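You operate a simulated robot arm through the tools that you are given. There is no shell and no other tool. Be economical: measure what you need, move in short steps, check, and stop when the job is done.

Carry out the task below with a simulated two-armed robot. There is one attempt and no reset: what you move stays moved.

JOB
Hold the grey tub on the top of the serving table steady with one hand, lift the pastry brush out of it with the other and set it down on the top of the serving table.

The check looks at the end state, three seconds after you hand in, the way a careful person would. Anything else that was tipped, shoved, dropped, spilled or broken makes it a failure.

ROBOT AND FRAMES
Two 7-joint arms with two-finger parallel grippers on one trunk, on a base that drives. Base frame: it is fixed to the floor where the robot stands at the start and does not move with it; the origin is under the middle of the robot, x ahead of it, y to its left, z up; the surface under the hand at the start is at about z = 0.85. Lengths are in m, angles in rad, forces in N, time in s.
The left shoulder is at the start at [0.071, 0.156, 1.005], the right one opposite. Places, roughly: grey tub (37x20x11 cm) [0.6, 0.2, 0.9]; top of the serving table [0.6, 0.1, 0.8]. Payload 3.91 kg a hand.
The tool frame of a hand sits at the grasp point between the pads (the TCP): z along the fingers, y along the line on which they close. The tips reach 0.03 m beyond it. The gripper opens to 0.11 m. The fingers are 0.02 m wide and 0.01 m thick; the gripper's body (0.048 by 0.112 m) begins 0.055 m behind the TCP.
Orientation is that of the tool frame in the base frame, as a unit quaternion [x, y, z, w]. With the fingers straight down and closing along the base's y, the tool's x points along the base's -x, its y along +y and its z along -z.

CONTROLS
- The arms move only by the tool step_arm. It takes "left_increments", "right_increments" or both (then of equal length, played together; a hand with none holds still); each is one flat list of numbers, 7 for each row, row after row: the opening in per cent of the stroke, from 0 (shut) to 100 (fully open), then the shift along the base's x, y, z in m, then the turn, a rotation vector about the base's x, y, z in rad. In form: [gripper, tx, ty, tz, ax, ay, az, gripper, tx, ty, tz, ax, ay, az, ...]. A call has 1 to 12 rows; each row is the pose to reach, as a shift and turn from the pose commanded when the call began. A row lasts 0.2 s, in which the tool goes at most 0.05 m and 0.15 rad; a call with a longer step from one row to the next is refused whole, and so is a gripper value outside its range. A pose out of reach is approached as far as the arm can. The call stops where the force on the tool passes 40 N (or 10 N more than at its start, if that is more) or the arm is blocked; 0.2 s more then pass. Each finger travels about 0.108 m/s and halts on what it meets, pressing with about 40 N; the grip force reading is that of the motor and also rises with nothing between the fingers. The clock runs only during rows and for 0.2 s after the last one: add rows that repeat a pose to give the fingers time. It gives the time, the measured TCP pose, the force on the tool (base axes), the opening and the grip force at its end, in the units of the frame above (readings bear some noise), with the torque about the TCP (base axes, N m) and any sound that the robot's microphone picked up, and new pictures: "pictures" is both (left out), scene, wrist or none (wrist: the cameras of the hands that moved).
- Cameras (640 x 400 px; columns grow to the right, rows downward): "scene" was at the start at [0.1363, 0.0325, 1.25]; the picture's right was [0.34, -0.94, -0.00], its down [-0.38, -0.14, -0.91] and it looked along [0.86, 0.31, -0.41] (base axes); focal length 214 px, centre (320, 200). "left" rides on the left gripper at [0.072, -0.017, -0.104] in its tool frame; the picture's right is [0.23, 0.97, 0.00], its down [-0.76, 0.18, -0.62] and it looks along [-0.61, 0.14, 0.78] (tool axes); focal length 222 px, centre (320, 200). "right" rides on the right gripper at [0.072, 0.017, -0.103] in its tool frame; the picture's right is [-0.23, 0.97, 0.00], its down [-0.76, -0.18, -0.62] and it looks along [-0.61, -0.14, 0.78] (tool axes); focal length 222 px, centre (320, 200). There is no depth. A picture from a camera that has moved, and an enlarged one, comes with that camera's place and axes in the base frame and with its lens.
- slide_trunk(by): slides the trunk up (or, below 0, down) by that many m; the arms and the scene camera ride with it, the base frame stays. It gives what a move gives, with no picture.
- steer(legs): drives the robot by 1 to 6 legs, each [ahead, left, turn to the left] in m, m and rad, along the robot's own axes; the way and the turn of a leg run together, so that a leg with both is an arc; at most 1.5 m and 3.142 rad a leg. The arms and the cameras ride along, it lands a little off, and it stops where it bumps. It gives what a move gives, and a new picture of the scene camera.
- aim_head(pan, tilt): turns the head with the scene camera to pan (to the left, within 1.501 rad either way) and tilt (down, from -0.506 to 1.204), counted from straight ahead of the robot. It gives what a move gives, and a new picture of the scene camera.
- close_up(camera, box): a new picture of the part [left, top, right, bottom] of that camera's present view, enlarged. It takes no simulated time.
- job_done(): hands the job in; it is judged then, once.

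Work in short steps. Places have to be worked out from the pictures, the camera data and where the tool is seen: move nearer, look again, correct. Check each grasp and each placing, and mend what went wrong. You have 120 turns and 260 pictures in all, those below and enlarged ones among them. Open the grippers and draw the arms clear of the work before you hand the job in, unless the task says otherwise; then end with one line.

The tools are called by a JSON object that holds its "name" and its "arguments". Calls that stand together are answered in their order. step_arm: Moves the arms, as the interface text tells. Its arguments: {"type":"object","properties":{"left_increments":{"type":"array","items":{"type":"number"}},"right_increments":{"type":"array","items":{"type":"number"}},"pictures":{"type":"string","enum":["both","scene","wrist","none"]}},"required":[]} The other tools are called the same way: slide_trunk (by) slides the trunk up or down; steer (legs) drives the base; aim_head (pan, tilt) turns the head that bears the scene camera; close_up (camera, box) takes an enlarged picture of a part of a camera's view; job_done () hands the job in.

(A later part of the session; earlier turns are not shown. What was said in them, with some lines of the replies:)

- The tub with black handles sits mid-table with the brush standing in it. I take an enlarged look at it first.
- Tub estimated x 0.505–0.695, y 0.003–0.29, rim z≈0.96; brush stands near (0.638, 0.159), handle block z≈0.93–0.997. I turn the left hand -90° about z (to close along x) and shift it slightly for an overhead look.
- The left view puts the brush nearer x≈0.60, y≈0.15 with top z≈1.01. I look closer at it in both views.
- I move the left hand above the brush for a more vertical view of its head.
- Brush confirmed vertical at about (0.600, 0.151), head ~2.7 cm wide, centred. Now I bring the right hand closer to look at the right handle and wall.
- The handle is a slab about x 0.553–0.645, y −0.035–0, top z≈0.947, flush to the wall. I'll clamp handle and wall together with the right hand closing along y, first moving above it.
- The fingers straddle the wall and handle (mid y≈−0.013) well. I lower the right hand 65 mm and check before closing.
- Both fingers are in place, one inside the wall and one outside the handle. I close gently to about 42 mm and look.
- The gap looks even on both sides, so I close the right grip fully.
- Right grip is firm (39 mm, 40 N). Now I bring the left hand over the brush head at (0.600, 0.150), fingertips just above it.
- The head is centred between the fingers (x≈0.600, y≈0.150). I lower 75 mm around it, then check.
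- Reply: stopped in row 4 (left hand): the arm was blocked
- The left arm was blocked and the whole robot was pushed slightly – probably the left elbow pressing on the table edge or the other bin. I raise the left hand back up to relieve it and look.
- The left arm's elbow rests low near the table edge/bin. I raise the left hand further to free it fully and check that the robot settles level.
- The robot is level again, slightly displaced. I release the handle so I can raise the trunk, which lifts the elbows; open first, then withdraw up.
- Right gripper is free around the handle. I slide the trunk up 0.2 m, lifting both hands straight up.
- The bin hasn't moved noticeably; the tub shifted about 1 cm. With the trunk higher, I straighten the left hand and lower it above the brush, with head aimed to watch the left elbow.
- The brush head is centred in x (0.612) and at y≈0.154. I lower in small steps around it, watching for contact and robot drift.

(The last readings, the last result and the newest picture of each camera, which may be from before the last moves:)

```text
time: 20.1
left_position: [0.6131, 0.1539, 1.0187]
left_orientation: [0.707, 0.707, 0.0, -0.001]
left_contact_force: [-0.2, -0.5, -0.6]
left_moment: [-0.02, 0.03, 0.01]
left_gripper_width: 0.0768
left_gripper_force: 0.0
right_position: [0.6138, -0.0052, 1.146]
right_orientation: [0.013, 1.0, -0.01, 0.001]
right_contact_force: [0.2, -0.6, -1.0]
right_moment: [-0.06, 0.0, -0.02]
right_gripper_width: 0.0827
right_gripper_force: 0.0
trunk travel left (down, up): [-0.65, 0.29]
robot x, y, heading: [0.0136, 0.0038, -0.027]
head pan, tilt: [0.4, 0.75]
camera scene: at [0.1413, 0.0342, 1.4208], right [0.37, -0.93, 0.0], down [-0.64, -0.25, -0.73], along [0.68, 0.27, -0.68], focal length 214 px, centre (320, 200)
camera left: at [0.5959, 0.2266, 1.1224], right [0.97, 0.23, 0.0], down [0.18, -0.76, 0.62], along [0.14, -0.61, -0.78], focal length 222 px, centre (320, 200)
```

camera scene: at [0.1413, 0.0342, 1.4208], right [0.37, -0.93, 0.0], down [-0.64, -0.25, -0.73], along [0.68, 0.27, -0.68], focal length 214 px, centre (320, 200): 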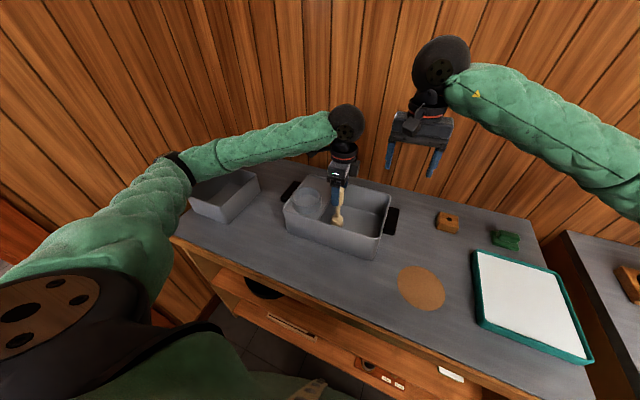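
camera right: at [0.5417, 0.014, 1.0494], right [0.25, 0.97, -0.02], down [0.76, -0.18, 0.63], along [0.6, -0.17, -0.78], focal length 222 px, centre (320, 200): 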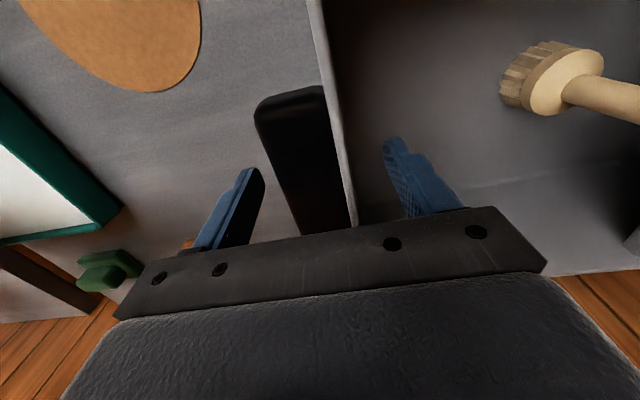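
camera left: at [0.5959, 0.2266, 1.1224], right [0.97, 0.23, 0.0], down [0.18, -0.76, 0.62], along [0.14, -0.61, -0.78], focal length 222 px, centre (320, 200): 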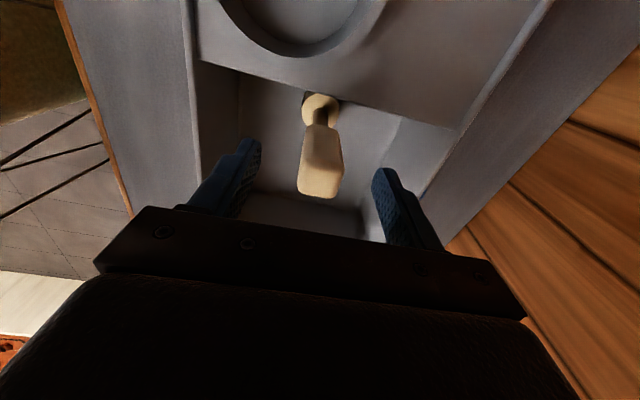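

No contact and the base is steady. I go down the last 33 mm to grasp height.

{"name": "step_arm", "arguments": {"left_increments": [70, 0, 0, -0.018, 0, 0, 0, 70, 0, 0, -0.033, 0, 0, 0, 70, 0, 0, -0.033, 0, 0, 0]}}

{"name": "close_up", "arguments": {"camera": "scene", "box": [160, 90, 480, 290]}}

```text
time: 20.9
left_position: [0.6131, 0.1541, 0.9853]
left_orientation: [0.708, 0.706, -0.001, -0.001]
left_contact_force: [1.0, 0.1, 1.0]
left_moment: [0.03, 0.0, 0.01]
left_gripper_width: 0.077
left_gripper_force: 0.0
right_position: [0.6139, -0.0053, 1.1461]
right_orientation: [0.013, 1.0, -0.011, 0.001]
right_contact_force: [-0.6, 1.3, -0.8]
right_moment: [-0.03, -0.02, 0.01]
right_gripper_width: 0.0824
right_gripper_force: 0.1
trunk travel left (down, up): [-0.65, 0.29]
robot x, y, heading: [0.0134, 0.0039, -0.028]
head pan, tilt: [0.4, 0.75]
camera scene: at [0.1414, 0.0342, 1.4208], right [0.37, -0.93, 0.0], down [-0.64, -0.25, -0.73], along [0.68, 0.27, -0.68], focal length 214 px, centre (320, 200)
camera left: at [0.596, 0.2262, 1.0893], right [0.97, 0.23, 0.0], down [0.18, -0.76, 0.62], along [0.14, -0.61, -0.78], focal length 222 px, centre (320, 200)
```

scene: 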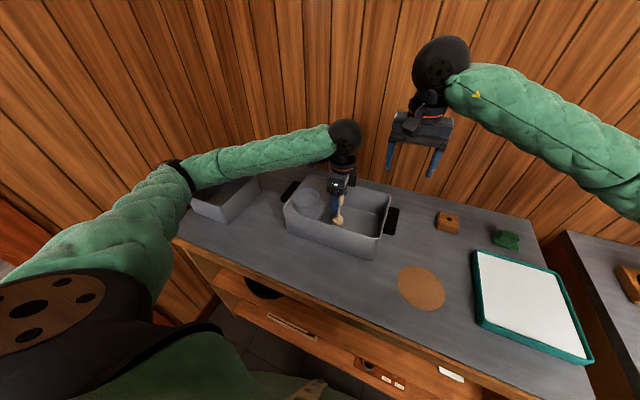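
left: 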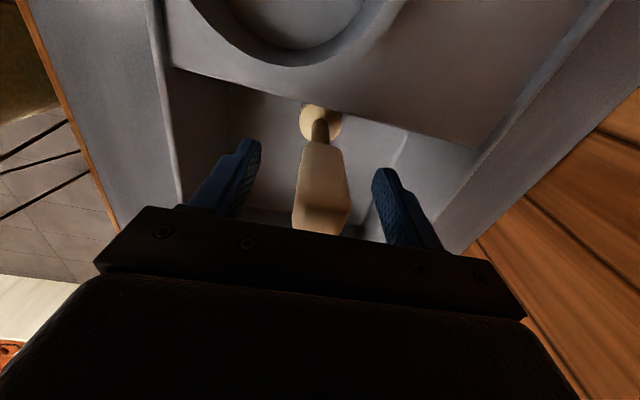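

```text
2.00 times, centred on (320, 190) of scene
camera zoom: at [0.1414, 0.0342, 1.4208], right [0.37, -0.93, 0.0], down [-0.64, -0.25, -0.73], along [0.68, 0.27, -0.68], focal length 429 px, centre (320, 220)
```

zoom: 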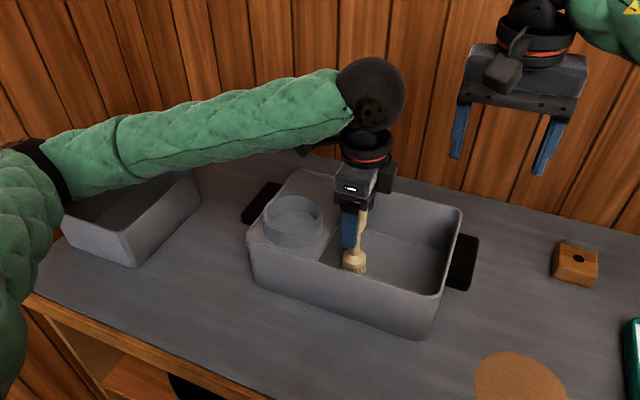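

Left fingers now flank the brush head without contact. I bring the right hand back down above the handle, straightened.

{"name": "step_arm", "arguments": {"right_increments": [80, 0, 0, -0.045, 0.01, 0.001, 0.012, 80, 0, 0, -0.09, 0.02, 0.002, 0.024, 80, 0, 0, -0.13, 0.02, 0.002, 0.024, 80, 0, 0, -0.13, 0.02, 0.002, 0.024], "pictures": "wrist"}}

{"name": "close_up", "arguments": {"camera": "scene", "box": [240, 70, 520, 270]}}

```text
time: 21.9
left_position: [0.6127, 0.1548, 0.9863]
left_orientation: [0.707, 0.708, -0.001, 0.0]
left_contact_force: [0.1, -0.7, 0.4]
left_moment: [0.01, 0.0, 0.01]
left_gripper_width: 0.0769
left_gripper_force: 0.1
right_position: [0.6129, -0.0056, 1.0147]
right_orientation: [0.0, 1.0, 0.0, 0.0]
right_contact_force: [0.1, 0.4, -0.4]
right_moment: [0.01, 0.0, -0.02]
right_gripper_width: 0.0879
right_gripper_force: 0.0
trunk travel left (down, up): [-0.65, 0.29]
robot x, y, heading: [0.0139, 0.0076, -0.024]
head pan, tilt: [0.4, 0.75]
camera right: at [0.5403, 0.0117, 1.1191], right [0.23, 0.97, 0.0], down [0.76, -0.18, 0.62], along [0.61, -0.14, -0.78], focal length 222 px, centre (320, 200)
```

right: 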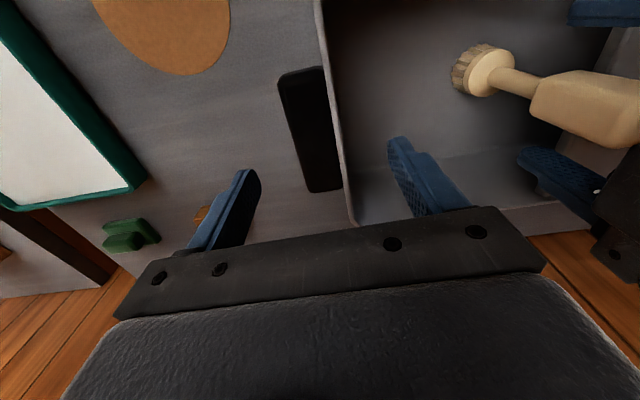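

```text
2.00 times, centred on (380, 170) of scene
camera zoom: at [0.141, 0.0344, 1.4208], right [0.37, -0.93, 0.0], down [-0.64, -0.25, -0.73], along [0.68, 0.27, -0.68], focal length 429 px, centre (200, 260)
```

zoom: 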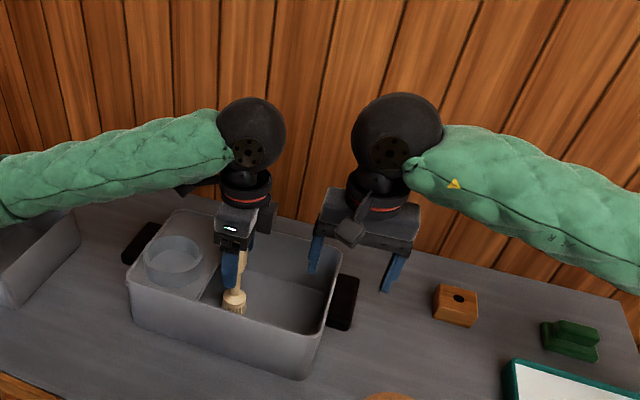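

Wall and handle lie between y≈−0.023 and 0.013, centred on the gripper. Lower 67 mm and close.

{"name": "step_arm", "arguments": {"right_increments": [80, 0, 0, -0.03, 0, 0, 0, 75, 0, 0, -0.055, 0, 0, 0, 70, 0, 0, -0.067, 0, 0, 0, 55, 0, 0, -0.067, 0, 0, 0, 42, 0, 0, -0.067, 0, 0, 0, 35, 0, 0, -0.067, 0, 0, 0, 25, 0, 0, -0.067, 0, 0, 0, 10, 0, 0, -0.067, 0, 0, 0, 0, 0, 0, -0.067, 0, 0, 0, 0, 0, 0, -0.067, 0, 0, 0]}}

```text
time: 24.1
left_position: [0.6129, 0.1545, 0.9863]
left_orientation: [0.707, 0.707, 0.0, -0.001]
left_contact_force: [0.5, -0.7, 0.0]
left_moment: [0.01, 0.02, 0.01]
left_gripper_width: 0.0769
left_gripper_force: 0.2
right_position: [0.6141, -0.006, 0.9493]
right_orientation: [0.0, 1.0, -0.001, -0.001]
right_contact_force: [1.3, 0.0, 0.1]
right_moment: [0.22, -0.12, -0.43]
right_gripper_width: 0.0394
right_gripper_force: 39.8
trunk travel left (down, up): [-0.65, 0.29]
robot x, y, heading: [0.0128, 0.0028, -0.027]
head pan, tilt: [0.4, 0.75]
camera scene: at [0.1416, 0.0342, 1.4207], right [0.37, -0.93, 0.0], down [-0.64, -0.25, -0.73], along [0.68, 0.27, -0.68], focal length 214 px, centre (320, 200)
camera right: at [0.5416, 0.01, 1.0529], right [0.23, 0.97, 0.0], down [0.76, -0.18, 0.62], along [0.61, -0.14, -0.78], focal length 222 px, centre (320, 200)
```

scene: 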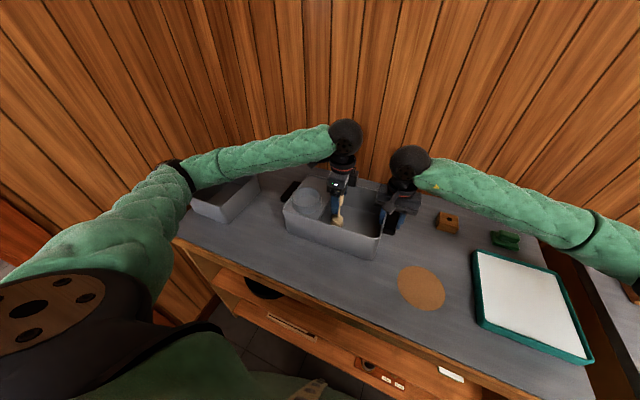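
right: 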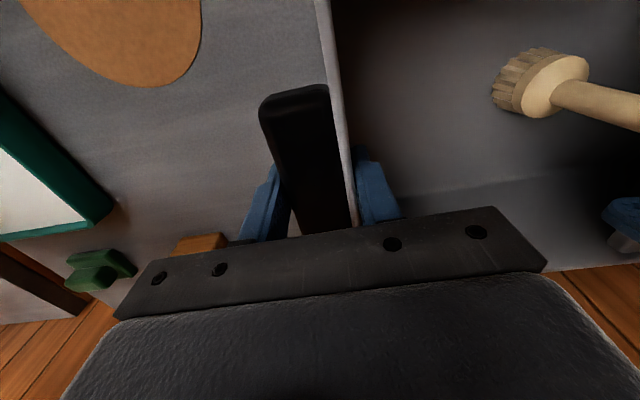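

The right hand holds the tub firmly again. I close the left fingers on the brush head.

{"name": "step_arm", "arguments": {"left_increments": [50, 0, 0, 0, 0, 0, 0, 35, 0, 0, 0, 0, 0, 0, 25, 0, 0, 0, 0, 0, 0, 10, 0, 0, 0, 0, 0, 0, 0, 0, 0, 0, 0, 0, 0, 0, 0, 0, 0, 0, 0, 0], "pictures": "wrist"}}

```text
time: 25.5
left_position: [0.6127, 0.1536, 0.9862]
left_orientation: [0.707, 0.707, 0.0, -0.001]
left_contact_force: [0.0, 0.5, 0.2]
left_moment: [0.0, 0.0, -0.03]
left_gripper_width: 0.0252
left_gripper_force: 39.6
right_position: [0.6149, -0.0064, 0.949]
right_orientation: [0.001, 1.0, -0.001, -0.001]
right_contact_force: [2.0, -0.1, -0.8]
right_moment: [0.23, 0.02, -0.44]
right_gripper_width: 0.0388
right_gripper_force: 39.8
trunk travel left (down, up): [-0.65, 0.29]
robot x, y, heading: [0.0138, 0.0064, -0.027]
head pan, tilt: [0.4, 0.75]
camera left: at [0.5961, 0.2262, 1.0892], right [0.97, 0.23, 0.0], down [0.18, -0.76, 0.62], along [0.14, -0.61, -0.78], focal length 222 px, centre (320, 200)
```

left: 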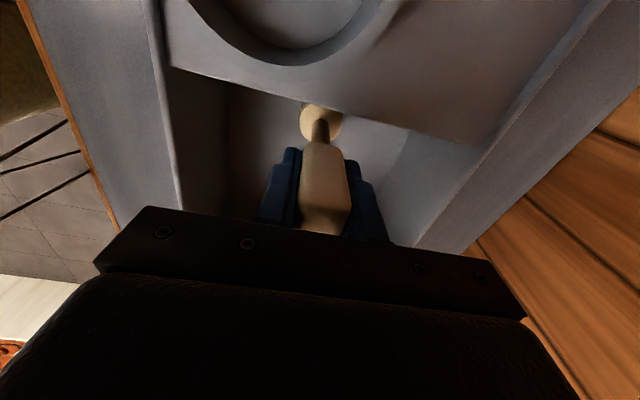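

The head is gripped (25 mm, 40 N). I lift slowly by 5 cm while the right hand holds.

{"name": "step_arm", "arguments": {"left_increments": [0, 0, 0, 0.008, 0, 0, 0, 0, 0, 0, 0.018, 0, 0, 0, 0, 0, 0, 0.03, 0, 0, 0, 0, 0, 0, 0.045, 0, 0, 0, 0, 0, 0, 0.05, 0, 0, 0]}}

```text
time: 26.7
left_position: [0.6111, 0.1552, 1.0365]
left_orientation: [0.708, 0.707, -0.002, 0.0]
left_contact_force: [-0.1, -0.4, 0.1]
left_moment: [0.02, 0.0, 0.01]
left_gripper_width: 0.0257
left_gripper_force: 39.8
right_position: [0.6144, -0.006, 0.9486]
right_orientation: [0.001, 1.0, -0.001, -0.001]
right_contact_force: [1.3, 0.3, -0.6]
right_moment: [0.22, 0.07, -0.37]
right_gripper_width: 0.0391
right_gripper_force: 40.1
trunk travel left (down, up): [-0.65, 0.29]
robot x, y, heading: [0.0174, 0.0104, -0.027]
head pan, tilt: [0.4, 0.75]
camera scene: at [0.1416, 0.0342, 1.4207], right [0.37, -0.93, 0.0], down [-0.64, -0.25, -0.73], along [0.68, 0.27, -0.68], focal length 214 px, centre (320, 200)
camera left: at [0.5955, 0.2269, 1.1399], right [0.97, 0.23, 0.0], down [0.18, -0.76, 0.62], along [0.14, -0.61, -0.78], focal length 222 px, centre (320, 200)
```

scene: 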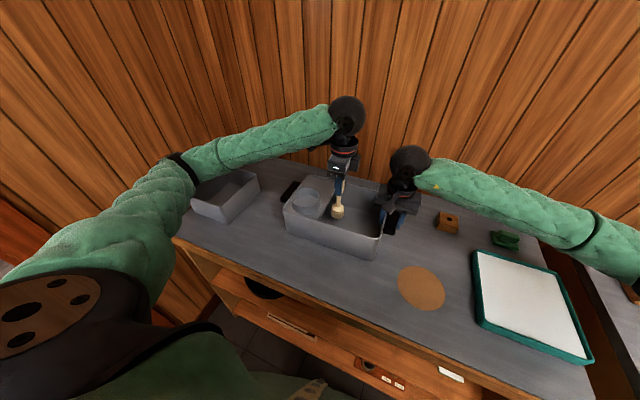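
left: 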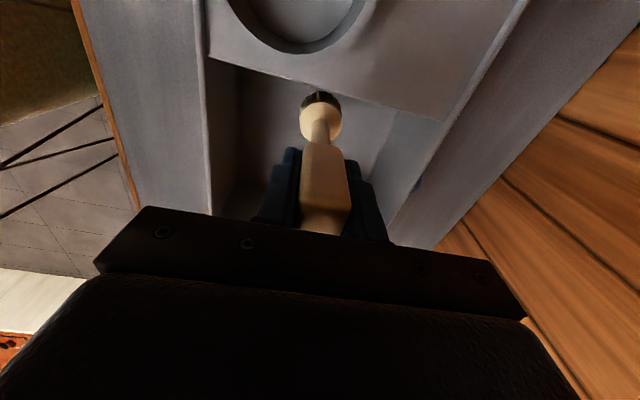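

The brush comes out freely and the tub stays put. I lift it clear above the rim.

{"name": "step_arm", "arguments": {"left_increments": [0, 0, 0, 0.04, 0, 0, 0, 0, 0, 0, 0.08, 0, 0, 0, 0, 0, 0, 0.12, 0, 0, 0, 0, 0, 0, 0.15, 0, 0, 0, 0, 0, 0, 0.15, 0, 0, 0]}}

{"name": "close_up", "arguments": {"camera": "scene", "box": [160, 60, 480, 280]}}

```text
time: 27.9
left_position: [0.6123, 0.1545, 1.1859]
left_orientation: [0.707, 0.707, -0.001, 0.0]
left_contact_force: [-0.8, -0.4, -0.9]
left_moment: [-0.01, 0.0, 0.0]
left_gripper_width: 0.0256
left_gripper_force: 40.5
right_position: [0.6139, -0.0059, 0.9489]
right_orientation: [0.0, 1.0, 0.0, -0.002]
right_contact_force: [1.6, 0.9, 0.7]
right_moment: [0.12, 0.11, -0.33]
right_gripper_width: 0.0387
right_gripper_force: 40.2
trunk travel left (down, up): [-0.65, 0.29]
robot x, y, heading: [0.0133, 0.006, -0.026]
head pan, tilt: [0.4, 0.75]
camera scene: at [0.1417, 0.0343, 1.4207], right [0.37, -0.93, 0.0], down [-0.64, -0.25, -0.73], along [0.68, 0.27, -0.68], focal length 214 px, centre (320, 200)
camera left: at [0.5954, 0.2268, 1.2898], right [0.97, 0.23, 0.0], down [0.18, -0.76, 0.62], along [0.14, -0.61, -0.78], focal length 222 px, centre (320, 200)
```

scene: 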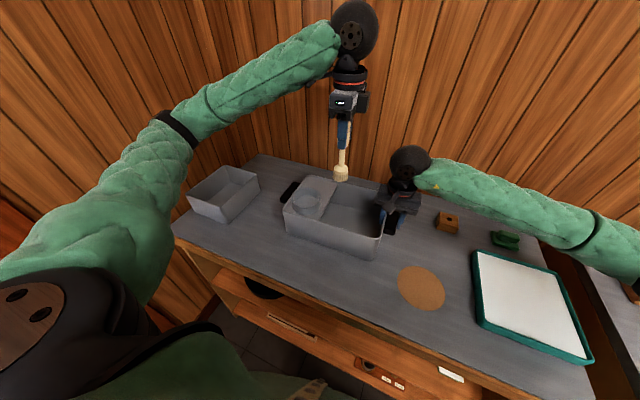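
left: 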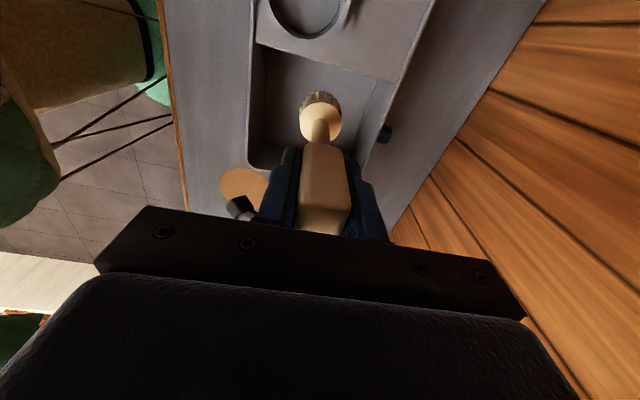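

```text
1.82 times, centred on (320, 170) of scene
camera zoom: at [0.1417, 0.0343, 1.4207], right [0.37, -0.93, 0.0], down [-0.64, -0.25, -0.73], along [0.68, 0.27, -0.68], focal length 390 px, centre (320, 254)
```

zoom: 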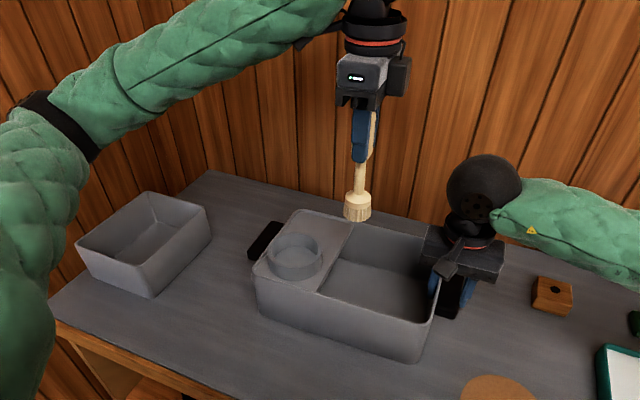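

The brush is clear. I gently slide the tub back to where it stood (−14 mm x, −9 mm y) before letting go.

{"name": "step_arm", "arguments": {"right_increments": [0, -0.004, -0.003, 0, 0, 0, 0, 0, -0.009, -0.006, 0, 0, 0, 0, 0, -0.014, -0.009, 0, 0, 0, 0, 0, -0.014, -0.009, 0, 0, 0, 0], "pictures": "scene"}}

{"name": "close_up", "arguments": {"camera": "scene", "box": [160, 140, 480, 300]}}

```text
time: 28.9
left_position: [0.6115, 0.1531, 1.1867]
left_orientation: [0.708, 0.707, -0.001, -0.001]
left_contact_force: [0.2, 0.1, -0.4]
left_moment: [0.0, 0.01, 0.01]
left_gripper_width: 0.0257
left_gripper_force: 40.0
right_position: [0.6004, -0.0151, 0.9486]
right_orientation: [0.001, 1.0, -0.001, -0.001]
right_contact_force: [-0.1, 0.3, 0.2]
right_moment: [0.12, -0.07, -0.12]
right_gripper_width: 0.0387
right_gripper_force: 40.3
trunk travel left (down, up): [-0.65, 0.29]
robot x, y, heading: [0.0123, 0.0017, -0.03]
head pan, tilt: [0.4, 0.75]
camera scene: at [0.1416, 0.0342, 1.4207], right [0.37, -0.93, 0.0], down [-0.64, -0.25, -0.73], along [0.68, 0.27, -0.68], focal length 214 px, centre (320, 200)
```

scene: 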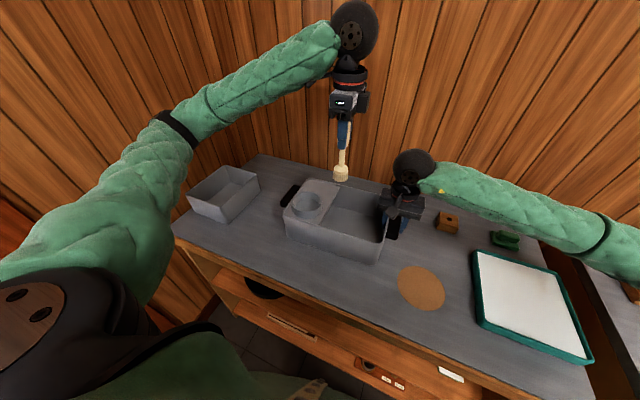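

```text
2.00 times, centred on (320, 220) of scene
camera zoom: at [0.1416, 0.0342, 1.4207], right [0.37, -0.93, 0.0], down [-0.64, -0.25, -0.73], along [0.68, 0.27, -0.68], focal length 429 px, centre (320, 160)
```

zoom: 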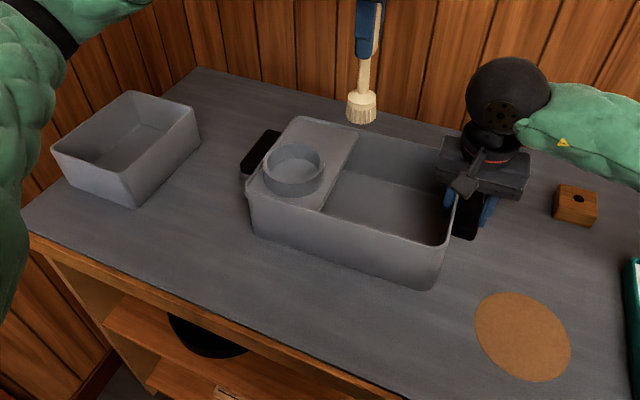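

The tub matches its original place. I open the right hand and lift it away, while keeping the brush held.

{"name": "step_arm", "arguments": {"right_increments": [40, 0, 0, 0, 0, 0, 0, 60, 0, 0, 0, 0, 0, 0, 80, 0, 0, 0, 0, 0, 0, 80, 0, 0, 0.04, 0, 0, 0, 80, 0, 0, 0.08, 0, 0, 0, 80, 0, -0.03, 0.12, 0, 0, 0, 80, 0, -0.07, 0.15, 0, 0, 0, 80, 0, -0.11, 0.16, 0, 0, 0, 80, 0, -0.15, 0.16, 0, 0, 0], "pictures": "scene"}}

{"name": "slide_trunk", "arguments": {"by": 0.1}}

```text
time: 30.9
left_position: [0.6101, 0.1539, 1.1861]
left_orientation: [0.707, 0.707, 0.001, -0.001]
left_contact_force: [-1.1, -0.5, -0.3]
left_moment: [-0.02, -0.01, -0.04]
left_gripper_width: 0.0254
left_gripper_force: 39.8
right_position: [0.5985, -0.1661, 1.1095]
right_orientation: [-0.001, 1.0, -0.001, -0.001]
right_contact_force: [-0.1, -0.1, 0.5]
right_moment: [0.03, -0.03, 0.01]
right_gripper_width: 0.088
right_gripper_force: 0.0
trunk travel left (down, up): [-0.65, 0.29]
robot x, y, heading: [0.0142, 0.0072, -0.023]
head pan, tilt: [0.4, 0.75]
camera scene: at [0.1406, 0.0327, 1.4209], right [0.37, -0.93, 0.0], down [-0.63, -0.25, -0.73], along [0.68, 0.27, -0.68], focal length 214 px, centre (320, 200)
```

scene: 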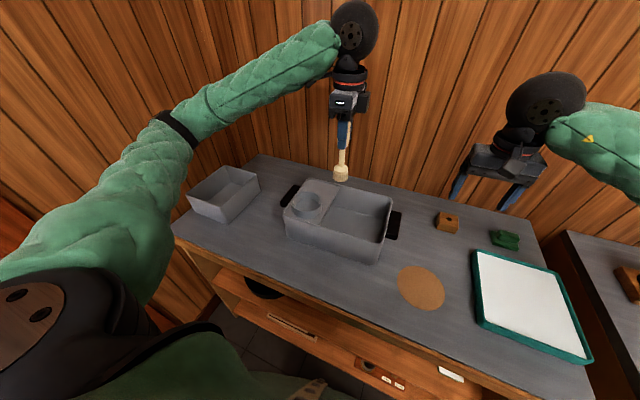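

```text
time: 32.2
left_position: [0.6125, 0.1555, 1.2853]
left_orientation: [0.708, 0.706, -0.001, -0.001]
left_contact_force: [0.4, -0.1, -1.3]
left_moment: [-0.02, 0.01, 0.01]
left_gripper_width: 0.0258
left_gripper_force: 39.5
right_position: [0.5999, -0.1655, 1.208]
right_orientation: [0.0, 1.0, 0.0, -0.001]
right_contact_force: [0.5, 0.3, -0.4]
right_moment: [-0.03, 0.01, 0.0]
right_gripper_width: 0.0879
right_gripper_force: 0.1
trunk travel left (down, up): [-0.75, 0.19]
robot x, y, heading: [0.0166, 0.0035, -0.027]
head pan, tilt: [0.4, 0.75]
```

Now I carry the brush left over the tub at height to above the free space between tub and bin (about x 0.60, y 0.42).

{"name": "step_arm", "arguments": {"left_increments": [0, 0, 0.04, 0, 0, 0, 0, 0, 0, 0.085, 0, 0, 0, 0, 0, 0, 0.13, 0, 0, 0, 0, 0, -0.005, 0.175, 0, 0, 0, 0, 0, -0.01, 0.22, 0, 0, 0, 0, 0, -0.015, 0.262, 0, 0, 0, 0, 0, -0.015, 0.262, 0, 0, 0, 0]}}

```text
time: 33.9
left_position: [0.5988, 0.4169, 1.2858]
left_orientation: [0.708, 0.706, 0.0, 0.0]
left_contact_force: [-0.3, 0.5, -0.3]
left_moment: [0.04, 0.0, -0.01]
left_gripper_width: 0.0254
left_gripper_force: 39.8
right_position: [0.5985, -0.1667, 1.2084]
right_orientation: [0.0, 1.0, 0.0, -0.001]
right_contact_force: [-0.4, -0.4, -0.2]
right_moment: [0.01, 0.05, -0.01]
right_gripper_width: 0.0881
right_gripper_force: 0.1
trunk travel left (down, up): [-0.75, 0.19]
robot x, y, heading: [0.0143, 0.0053, -0.029]
head pan, tilt: [0.4, 0.75]
camera scene: at [0.1423, 0.0333, 1.5207], right [0.37, -0.93, 0.0], down [-0.64, -0.25, -0.73], along [0.68, 0.27, -0.68], focal length 214 px, centre (320, 200)
camera left: at [0.5815, 0.4889, 1.3894], right [0.97, 0.23, 0.0], down [0.18, -0.76, 0.62], along [0.14, -0.61, -0.78], focal length 222 px, centre (320, 200)
```

scene: 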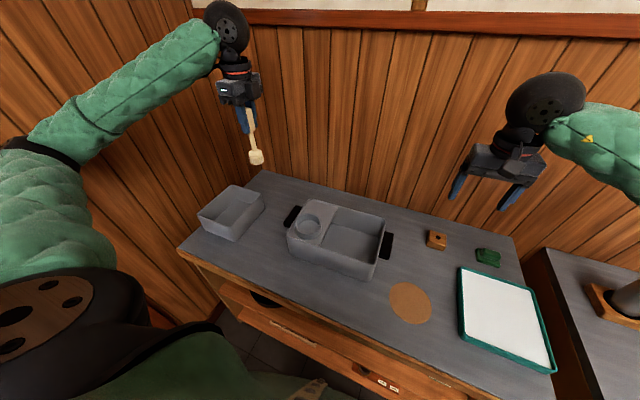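
left: 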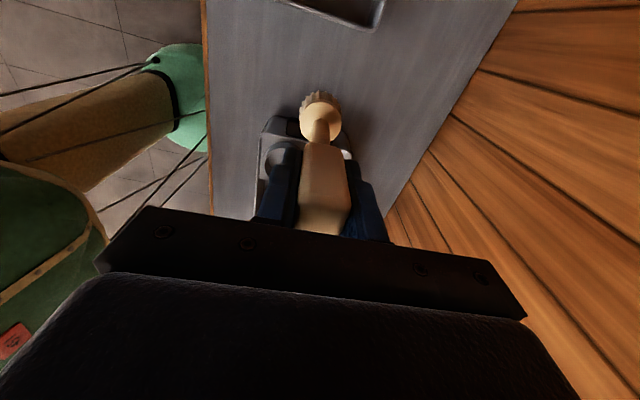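

The spot below is clear: bin edge y≈0.50, tub handle y≈0.33. I lower in guarded steps, watching elbow and base.

{"name": "step_arm", "arguments": {"left_increments": [0, 0, 0, -0.04, 0, 0, 0, 0, 0, 0, -0.08, 0, 0, 0, 0, 0, 0, -0.12, 0, 0, 0, 0, 0, 0, -0.12, 0, 0, 0], "pictures": "scene"}}

```text
time: 34.9
left_position: [0.5965, 0.4163, 1.1662]
left_orientation: [0.707, 0.707, -0.001, -0.001]
left_contact_force: [0.9, -0.8, -0.6]
left_moment: [0.0, -0.01, 0.02]
left_gripper_width: 0.0253
left_gripper_force: 40.5
right_position: [0.5987, -0.1656, 1.2094]
right_orientation: [0.001, 1.0, -0.001, -0.001]
right_contact_force: [0.1, -0.1, 0.4]
right_moment: [0.0, 0.03, 0.02]
right_gripper_width: 0.088
right_gripper_force: 0.0
trunk travel left (down, up): [-0.75, 0.19]
robot x, y, heading: [0.0122, 0.0065, -0.027]
head pan, tilt: [0.4, 0.75]
camera scene: at [0.1414, 0.034, 1.5208], right [0.37, -0.93, 0.0], down [-0.64, -0.25, -0.73], along [0.68, 0.27, -0.68], focal length 214 px, centre (320, 200)
```

scene: 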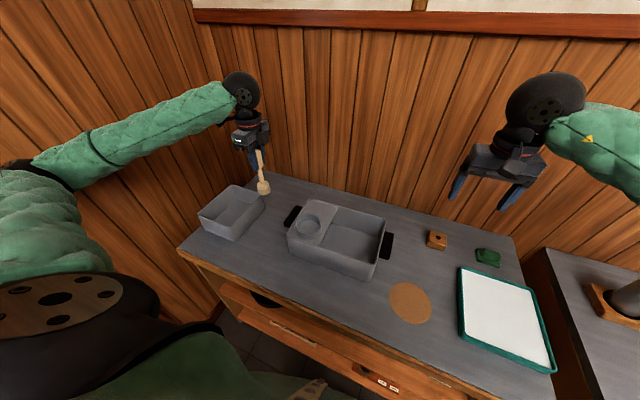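

Base steady, no contact. Lower another 11 cm and check with the wrist camera too.

{"name": "step_arm", "arguments": {"left_increments": [0, 0, 0, -0.04, 0, 0, 0, 0, 0, 0, -0.08, 0, 0, 0, 0, 0, 0, -0.11, 0, 0, 0, 0, 0, 0, -0.11, 0, 0, 0]}}

{"name": "close_up", "arguments": {"camera": "scene", "box": [160, 110, 400, 290]}}

```text
time: 35.9
left_position: [0.5964, 0.4161, 1.0551]
left_orientation: [0.707, 0.707, -0.001, -0.001]
left_contact_force: [-1.4, 0.4, 0.1]
left_moment: [-0.02, 0.01, -0.02]
left_gripper_width: 0.0257
left_gripper_force: 40.2
right_position: [0.5992, -0.1663, 1.2084]
right_orientation: [0.0, 1.0, -0.001, -0.001]
right_contact_force: [-1.0, -0.1, -0.1]
right_moment: [-0.03, 0.02, -0.01]
right_gripper_width: 0.0881
right_gripper_force: 0.0
trunk travel left (down, up): [-0.75, 0.19]
robot x, y, heading: [0.0155, 0.0086, -0.025]
head pan, tilt: [0.4, 0.75]
camera scene: at [0.1413, 0.0342, 1.5208], right [0.37, -0.93, 0.0], down [-0.64, -0.25, -0.73], along [0.68, 0.27, -0.68], focal length 214 px, centre (320, 200)
camera left: at [0.5793, 0.4887, 1.1589], right [0.97, 0.23, 0.0], down [0.18, -0.76, 0.62], along [0.14, -0.61, -0.78], focal length 222 px, centre (320, 200)
```

scene: 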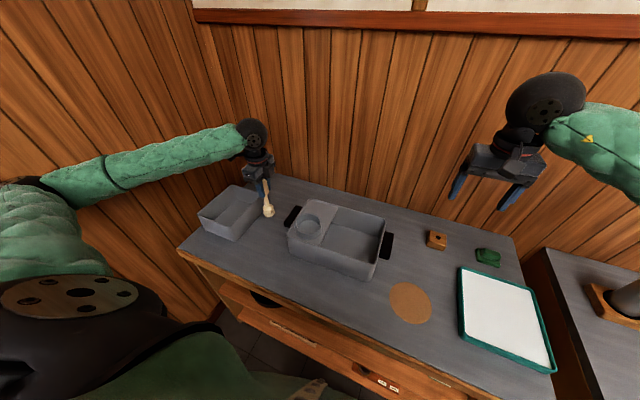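
left: 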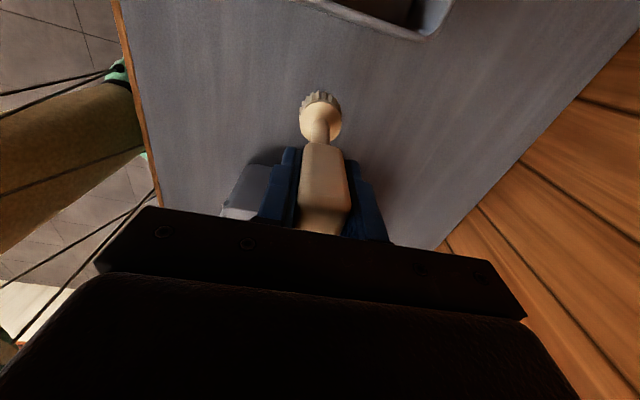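

```text
2.22 times, centred on (280, 200) of scene
camera zoom: at [0.1413, 0.0342, 1.5208], right [0.37, -0.93, 0.0], down [-0.64, -0.25, -0.73], along [0.68, 0.27, -0.68], focal length 477 px, centre (409, 200)
```

zoom: 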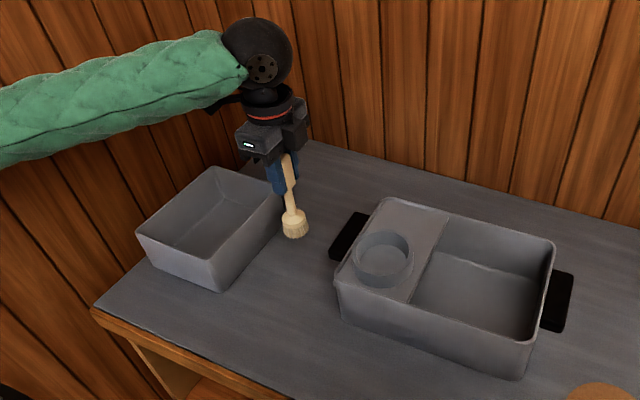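

Everything is clear on both sides. I lower slowly to just above touch-down (z≈0.99).

{"name": "step_arm", "arguments": {"left_increments": [0, 0, -0.002, -0.03, 0, 0, 0, 0, 0, -0.004, -0.055, 0, 0, 0, 0, 0, -0.004, -0.066, 0, 0, 0, 0, 0, -0.004, -0.066, 0, 0, 0]}}

{"name": "close_up", "arguments": {"camera": "scene", "box": [200, 150, 340, 270]}}

```text
time: 36.9
left_position: [0.5964, 0.4134, 0.991]
left_orientation: [0.707, 0.707, 0.0, -0.001]
left_contact_force: [0.4, 0.2, -0.8]
left_moment: [-0.02, 0.03, -0.03]
left_gripper_width: 0.0254
left_gripper_force: 39.9
right_position: [0.598, -0.1644, 1.21]
right_orientation: [0.001, 1.0, -0.001, -0.001]
right_contact_force: [-0.1, 0.5, 0.0]
right_moment: [0.01, 0.01, 0.0]
right_gripper_width: 0.0882
right_gripper_force: 0.1
trunk travel left (down, up): [-0.75, 0.19]
robot x, y, heading: [0.016, 0.0065, -0.028]
head pan, tilt: [0.4, 0.75]
camera scene: at [0.1414, 0.0343, 1.5207], right [0.37, -0.93, 0.0], down [-0.64, -0.25, -0.73], along [0.68, 0.27, -0.68], focal length 214 px, centre (320, 200)
camera left: at [0.5795, 0.4849, 1.0935], right [0.97, 0.23, 0.0], down [0.18, -0.76, 0.62], along [0.14, -0.61, -0.78], focal length 222 px, centre (320, 200)
```

scene: 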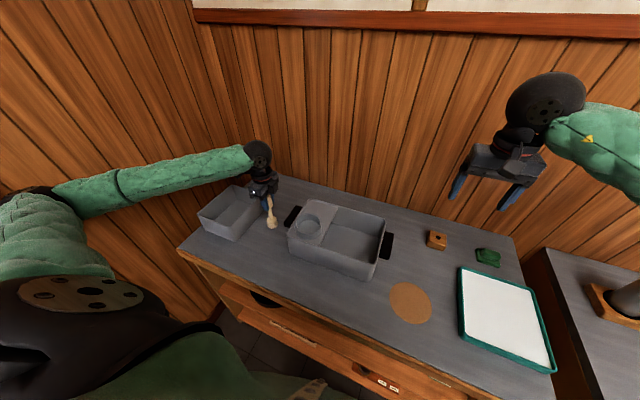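
left: 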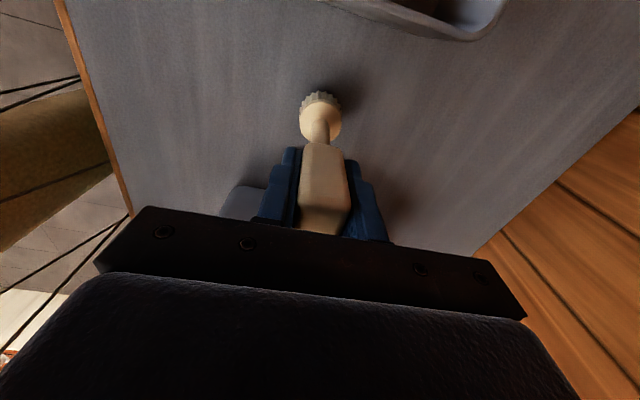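

```text
3.33 times, centred on (270, 210) of scene
camera zoom: at [0.1414, 0.0343, 1.5207], right [0.37, -0.93, 0.0], down [-0.64, -0.25, -0.73], along [0.68, 0.27, -0.68], focal length 715 px, centre (487, 167)
```

zoom: 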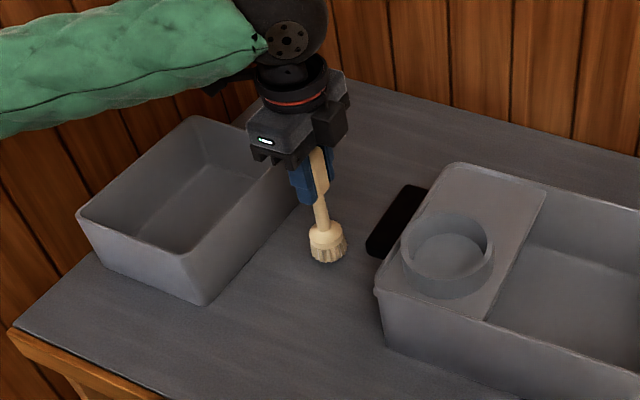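

The brush bottom is nearly on the table. I lower by millimetres, watching the vertical force.

{"name": "step_arm", "arguments": {"left_increments": [0, 0, 0, -0.002, 0, 0, 0, 0, 0, 0, -0.004, 0, 0, 0, 0, 0, 0, -0.006, 0, 0, 0], "pictures": "none"}}

```text
time: 37.6
left_position: [0.5967, 0.4128, 0.9849]
left_orientation: [0.707, 0.707, 0.0, -0.001]
left_contact_force: [0.0, -0.2, 0.6]
left_moment: [0.0, 0.0, -0.01]
left_gripper_width: 0.0256
left_gripper_force: 39.9
right_position: [0.5991, -0.1658, 1.2099]
right_orientation: [0.001, 1.0, -0.001, -0.001]
right_contact_force: [1.0, -0.6, -0.2]
right_moment: [0.0, -0.02, 0.0]
right_gripper_width: 0.0879
right_gripper_force: 0.1
trunk travel left (down, up): [-0.75, 0.19]
robot x, y, heading: [0.0189, 0.0037, -0.026]
head pan, tilt: [0.4, 0.75]
```

{"name": "step_arm", "arguments": {"left_increments": [0, 0, 0, -0.001, 0, 0, 0, 0, 0, 0, -0.002, 0, 0, 0, 0, 0, 0, -0.003, 0, 0, 0], "pictures": "none"}}

{"name": "close_up", "arguments": {"camera": "scene", "box": [240, 190, 300, 240]}}

```text
time: 38.5
left_position: [0.5966, 0.4118, 0.9819]
left_orientation: [0.707, 0.707, 0.0, 0.0]
left_contact_force: [-0.2, -0.2, -0.3]
left_moment: [0.01, -0.03, -0.01]
left_gripper_width: 0.0255
left_gripper_force: 39.7
right_position: [0.599, -0.1661, 1.2088]
right_orientation: [0.002, 1.0, -0.001, -0.001]
right_contact_force: [0.1, 0.4, 0.0]
right_moment: [0.01, -0.02, 0.0]
right_gripper_width: 0.0881
right_gripper_force: 0.2
trunk travel left (down, up): [-0.75, 0.19]
robot x, y, heading: [0.0192, 0.0075, -0.027]
head pan, tilt: [0.4, 0.75]
```

```text
8.00 times, centred on (270, 215) of scene
camera zoom: at [0.1414, 0.0343, 1.5207], right [0.37, -0.93, 0.0], down [-0.64, -0.25, -0.73], along [0.68, 0.27, -0.68], focal length 1716 px, centre (720, 80)
```

zoom: 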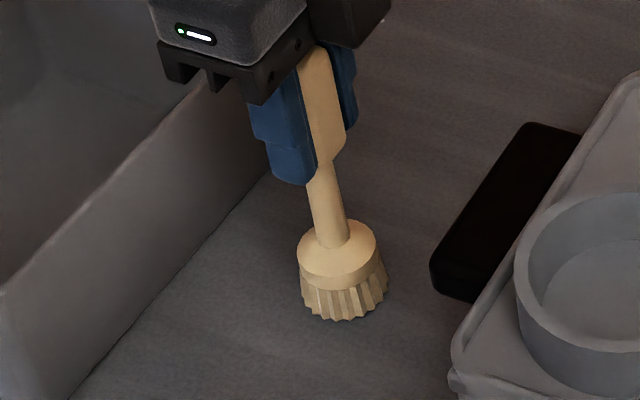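

No clear force yet; the bottom looks almost on the surface. A few more millimetres.

{"name": "step_arm", "arguments": {"left_increments": [0, 0, 0, -0.001, 0, 0, 0, 0, 0, 0, -0.002, 0, 0, 0, 0, 0, 0, -0.003, 0, 0, 0], "pictures": "none"}}

```text
time: 39.2
left_position: [0.5951, 0.4126, 0.9801]
left_orientation: [0.707, 0.707, -0.001, 0.0]
left_contact_force: [1.3, 1.3, 10.4]
left_moment: [0.22, -0.02, 0.04]
left_gripper_width: 0.0255
left_gripper_force: 40.2
right_position: [0.5996, -0.1666, 1.2095]
right_orientation: [0.001, 1.0, -0.001, -0.001]
right_contact_force: [0.5, -0.7, -0.1]
right_moment: [0.0, -0.03, 0.01]
right_gripper_width: 0.0881
right_gripper_force: 0.0
trunk travel left (down, up): [-0.75, 0.19]
robot x, y, heading: [0.013, 0.0075, -0.033]
head pan, tilt: [0.4, 0.75]
```

Touch-down with 10 N. I ease up 1 mm and open the fingers slowly.

{"name": "step_arm", "arguments": {"left_increments": [0, 0, 0, 0.001, 0, 0, 0, 25, 0, 0, 0.001, 0, 0, 0, 30, 0, 0, 0.001, 0, 0, 0, 40, 0, 0, 0.001, 0, 0, 0, 55, 0, 0, 0.001, 0, 0, 0, 70, 0, 0, 0.001, 0, 0, 0, 75, 0, 0, 0.001, 0, 0, 0]}}

{"name": "close_up", "arguments": {"camera": "scene", "box": [220, 170, 320, 250]}}

```text
time: 40.9
left_position: [0.5957, 0.4125, 0.9789]
left_orientation: [0.707, 0.708, -0.001, -0.001]
left_contact_force: [-0.1, 0.3, 0.3]
left_moment: [-0.01, -0.02, 0.01]
left_gripper_width: 0.0825
left_gripper_force: 0.0
right_position: [0.5987, -0.1657, 1.2096]
right_orientation: [0.001, 1.0, -0.001, 0.0]
right_contact_force: [-0.2, -0.3, -0.4]
right_moment: [0.01, -0.01, -0.02]
right_gripper_width: 0.088
right_gripper_force: 0.1
trunk travel left (down, up): [-0.75, 0.19]
robot x, y, heading: [0.014, 0.0019, -0.027]
head pan, tilt: [0.4, 0.75]
camera scene: at [0.1413, 0.0343, 1.5208], right [0.37, -0.93, 0.0], down [-0.64, -0.25, -0.73], along [0.68, 0.27, -0.68], focal length 214 px, centre (320, 200)
camera left: at [0.5796, 0.4848, 1.0828], right [0.97, 0.23, 0.0], down [0.18, -0.76, 0.62], along [0.14, -0.61, -0.78], focal length 222 px, centre (320, 200)
```

scene: 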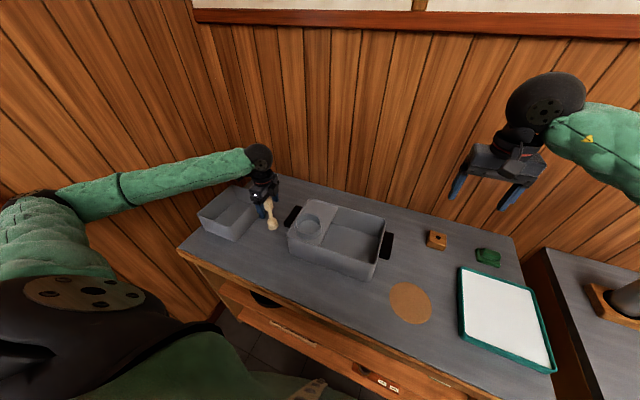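
left: 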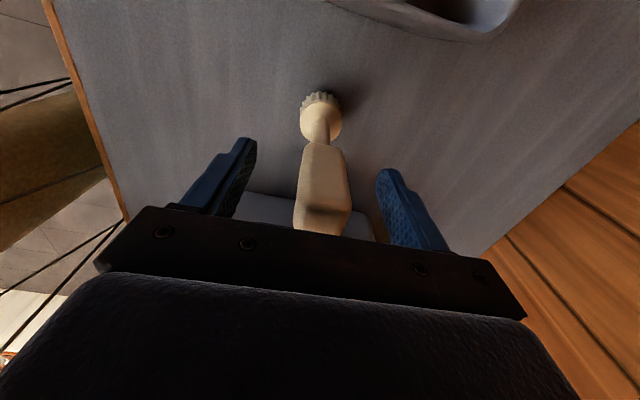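

```text
5.00 times, centred on (270, 210) of scene
camera zoom: at [0.1413, 0.0343, 1.5208], right [0.37, -0.93, 0.0], down [-0.64, -0.25, -0.73], along [0.68, 0.27, -0.68], focal length 1072 px, centre (570, 150)
```

zoom: 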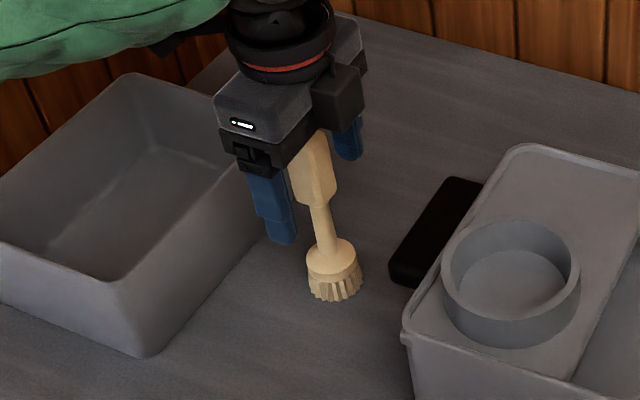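

The brush stands freely on the table. I withdraw the left hand straight up.

{"name": "step_arm", "arguments": {"left_increments": [75, 0, 0, 0.02, 0, 0, 0, 75, 0, 0, 0.05, 0, 0, 0, 75, 0, 0, 0.09, 0, 0, 0, 75, 0, 0, 0.13, 0, 0, 0, 75, 0, 0, 0.18, 0, 0, 0, 75, 0, 0, 0.22, 0, 0, 0, 75, 0, 0, 0.25, 0, 0, 0]}}

{"name": "close_up", "arguments": {"camera": "scene", "box": [170, 160, 450, 320]}}

```text
time: 42.5
left_position: [0.5965, 0.4123, 1.2305]
left_orientation: [0.708, 0.707, -0.001, 0.0]
left_contact_force: [0.7, -0.6, -0.6]
left_moment: [0.04, 0.02, 0.01]
left_gripper_width: 0.0826
left_gripper_force: 0.1
right_position: [0.5989, -0.1663, 1.2093]
right_orientation: [0.0, 1.0, -0.001, 0.0]
right_contact_force: [-0.7, -0.4, -0.2]
right_moment: [-0.02, -0.02, 0.03]
right_gripper_width: 0.088
right_gripper_force: 0.0
trunk travel left (down, up): [-0.75, 0.19]
robot x, y, heading: [0.0139, 0.0039, -0.029]
head pan, tilt: [0.4, 0.75]
camera scene: at [0.1411, 0.0338, 1.5207], right [0.37, -0.93, 0.0], down [-0.64, -0.25, -0.73], along [0.68, 0.27, -0.68], focal length 214 px, centre (320, 200)
camera left: at [0.58, 0.4841, 1.3336], right [0.97, 0.23, 0.0], down [0.18, -0.76, 0.62], along [0.14, -0.61, -0.78], focal length 222 px, centre (320, 200)
```

scene: 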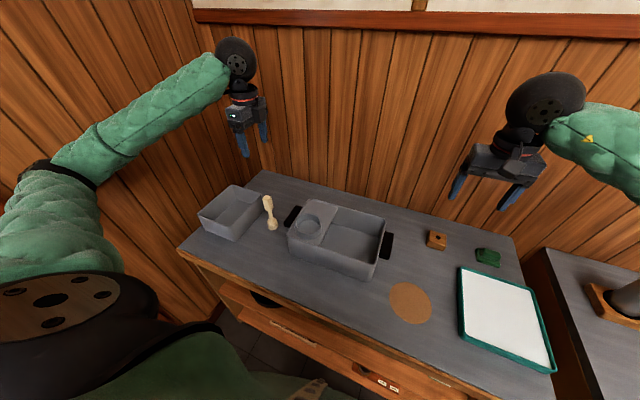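
left: 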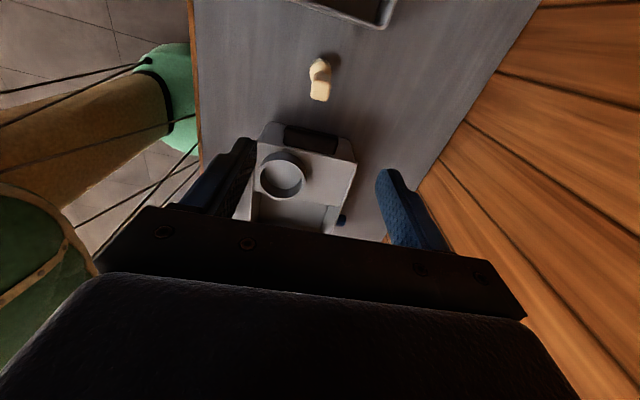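

```text
2.29 times, centred on (310, 240) of scene
camera zoom: at [0.1411, 0.0338, 1.5207], right [0.37, -0.93, 0.0], down [-0.64, -0.25, -0.73], along [0.68, 0.27, -0.68], focal length 490 px, centre (343, 109)
```

zoom: 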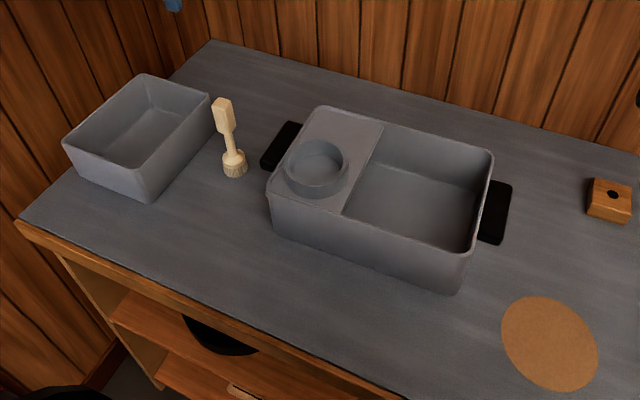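

The brush stands upright on the table top. The tub is back in its place, the bin and other items are undisturbed, and both hands are open and clear, so I hand in.

{"name": "job_done", "arguments": {}}

```text
The job is handed in.
```

The pastry brush is out of the grey tub and standing upright on the serving table. On the first try the left arm was blocked and the tub shifted about 1–1.5 cm; I slid it back to where it stood to within a few millimetres.
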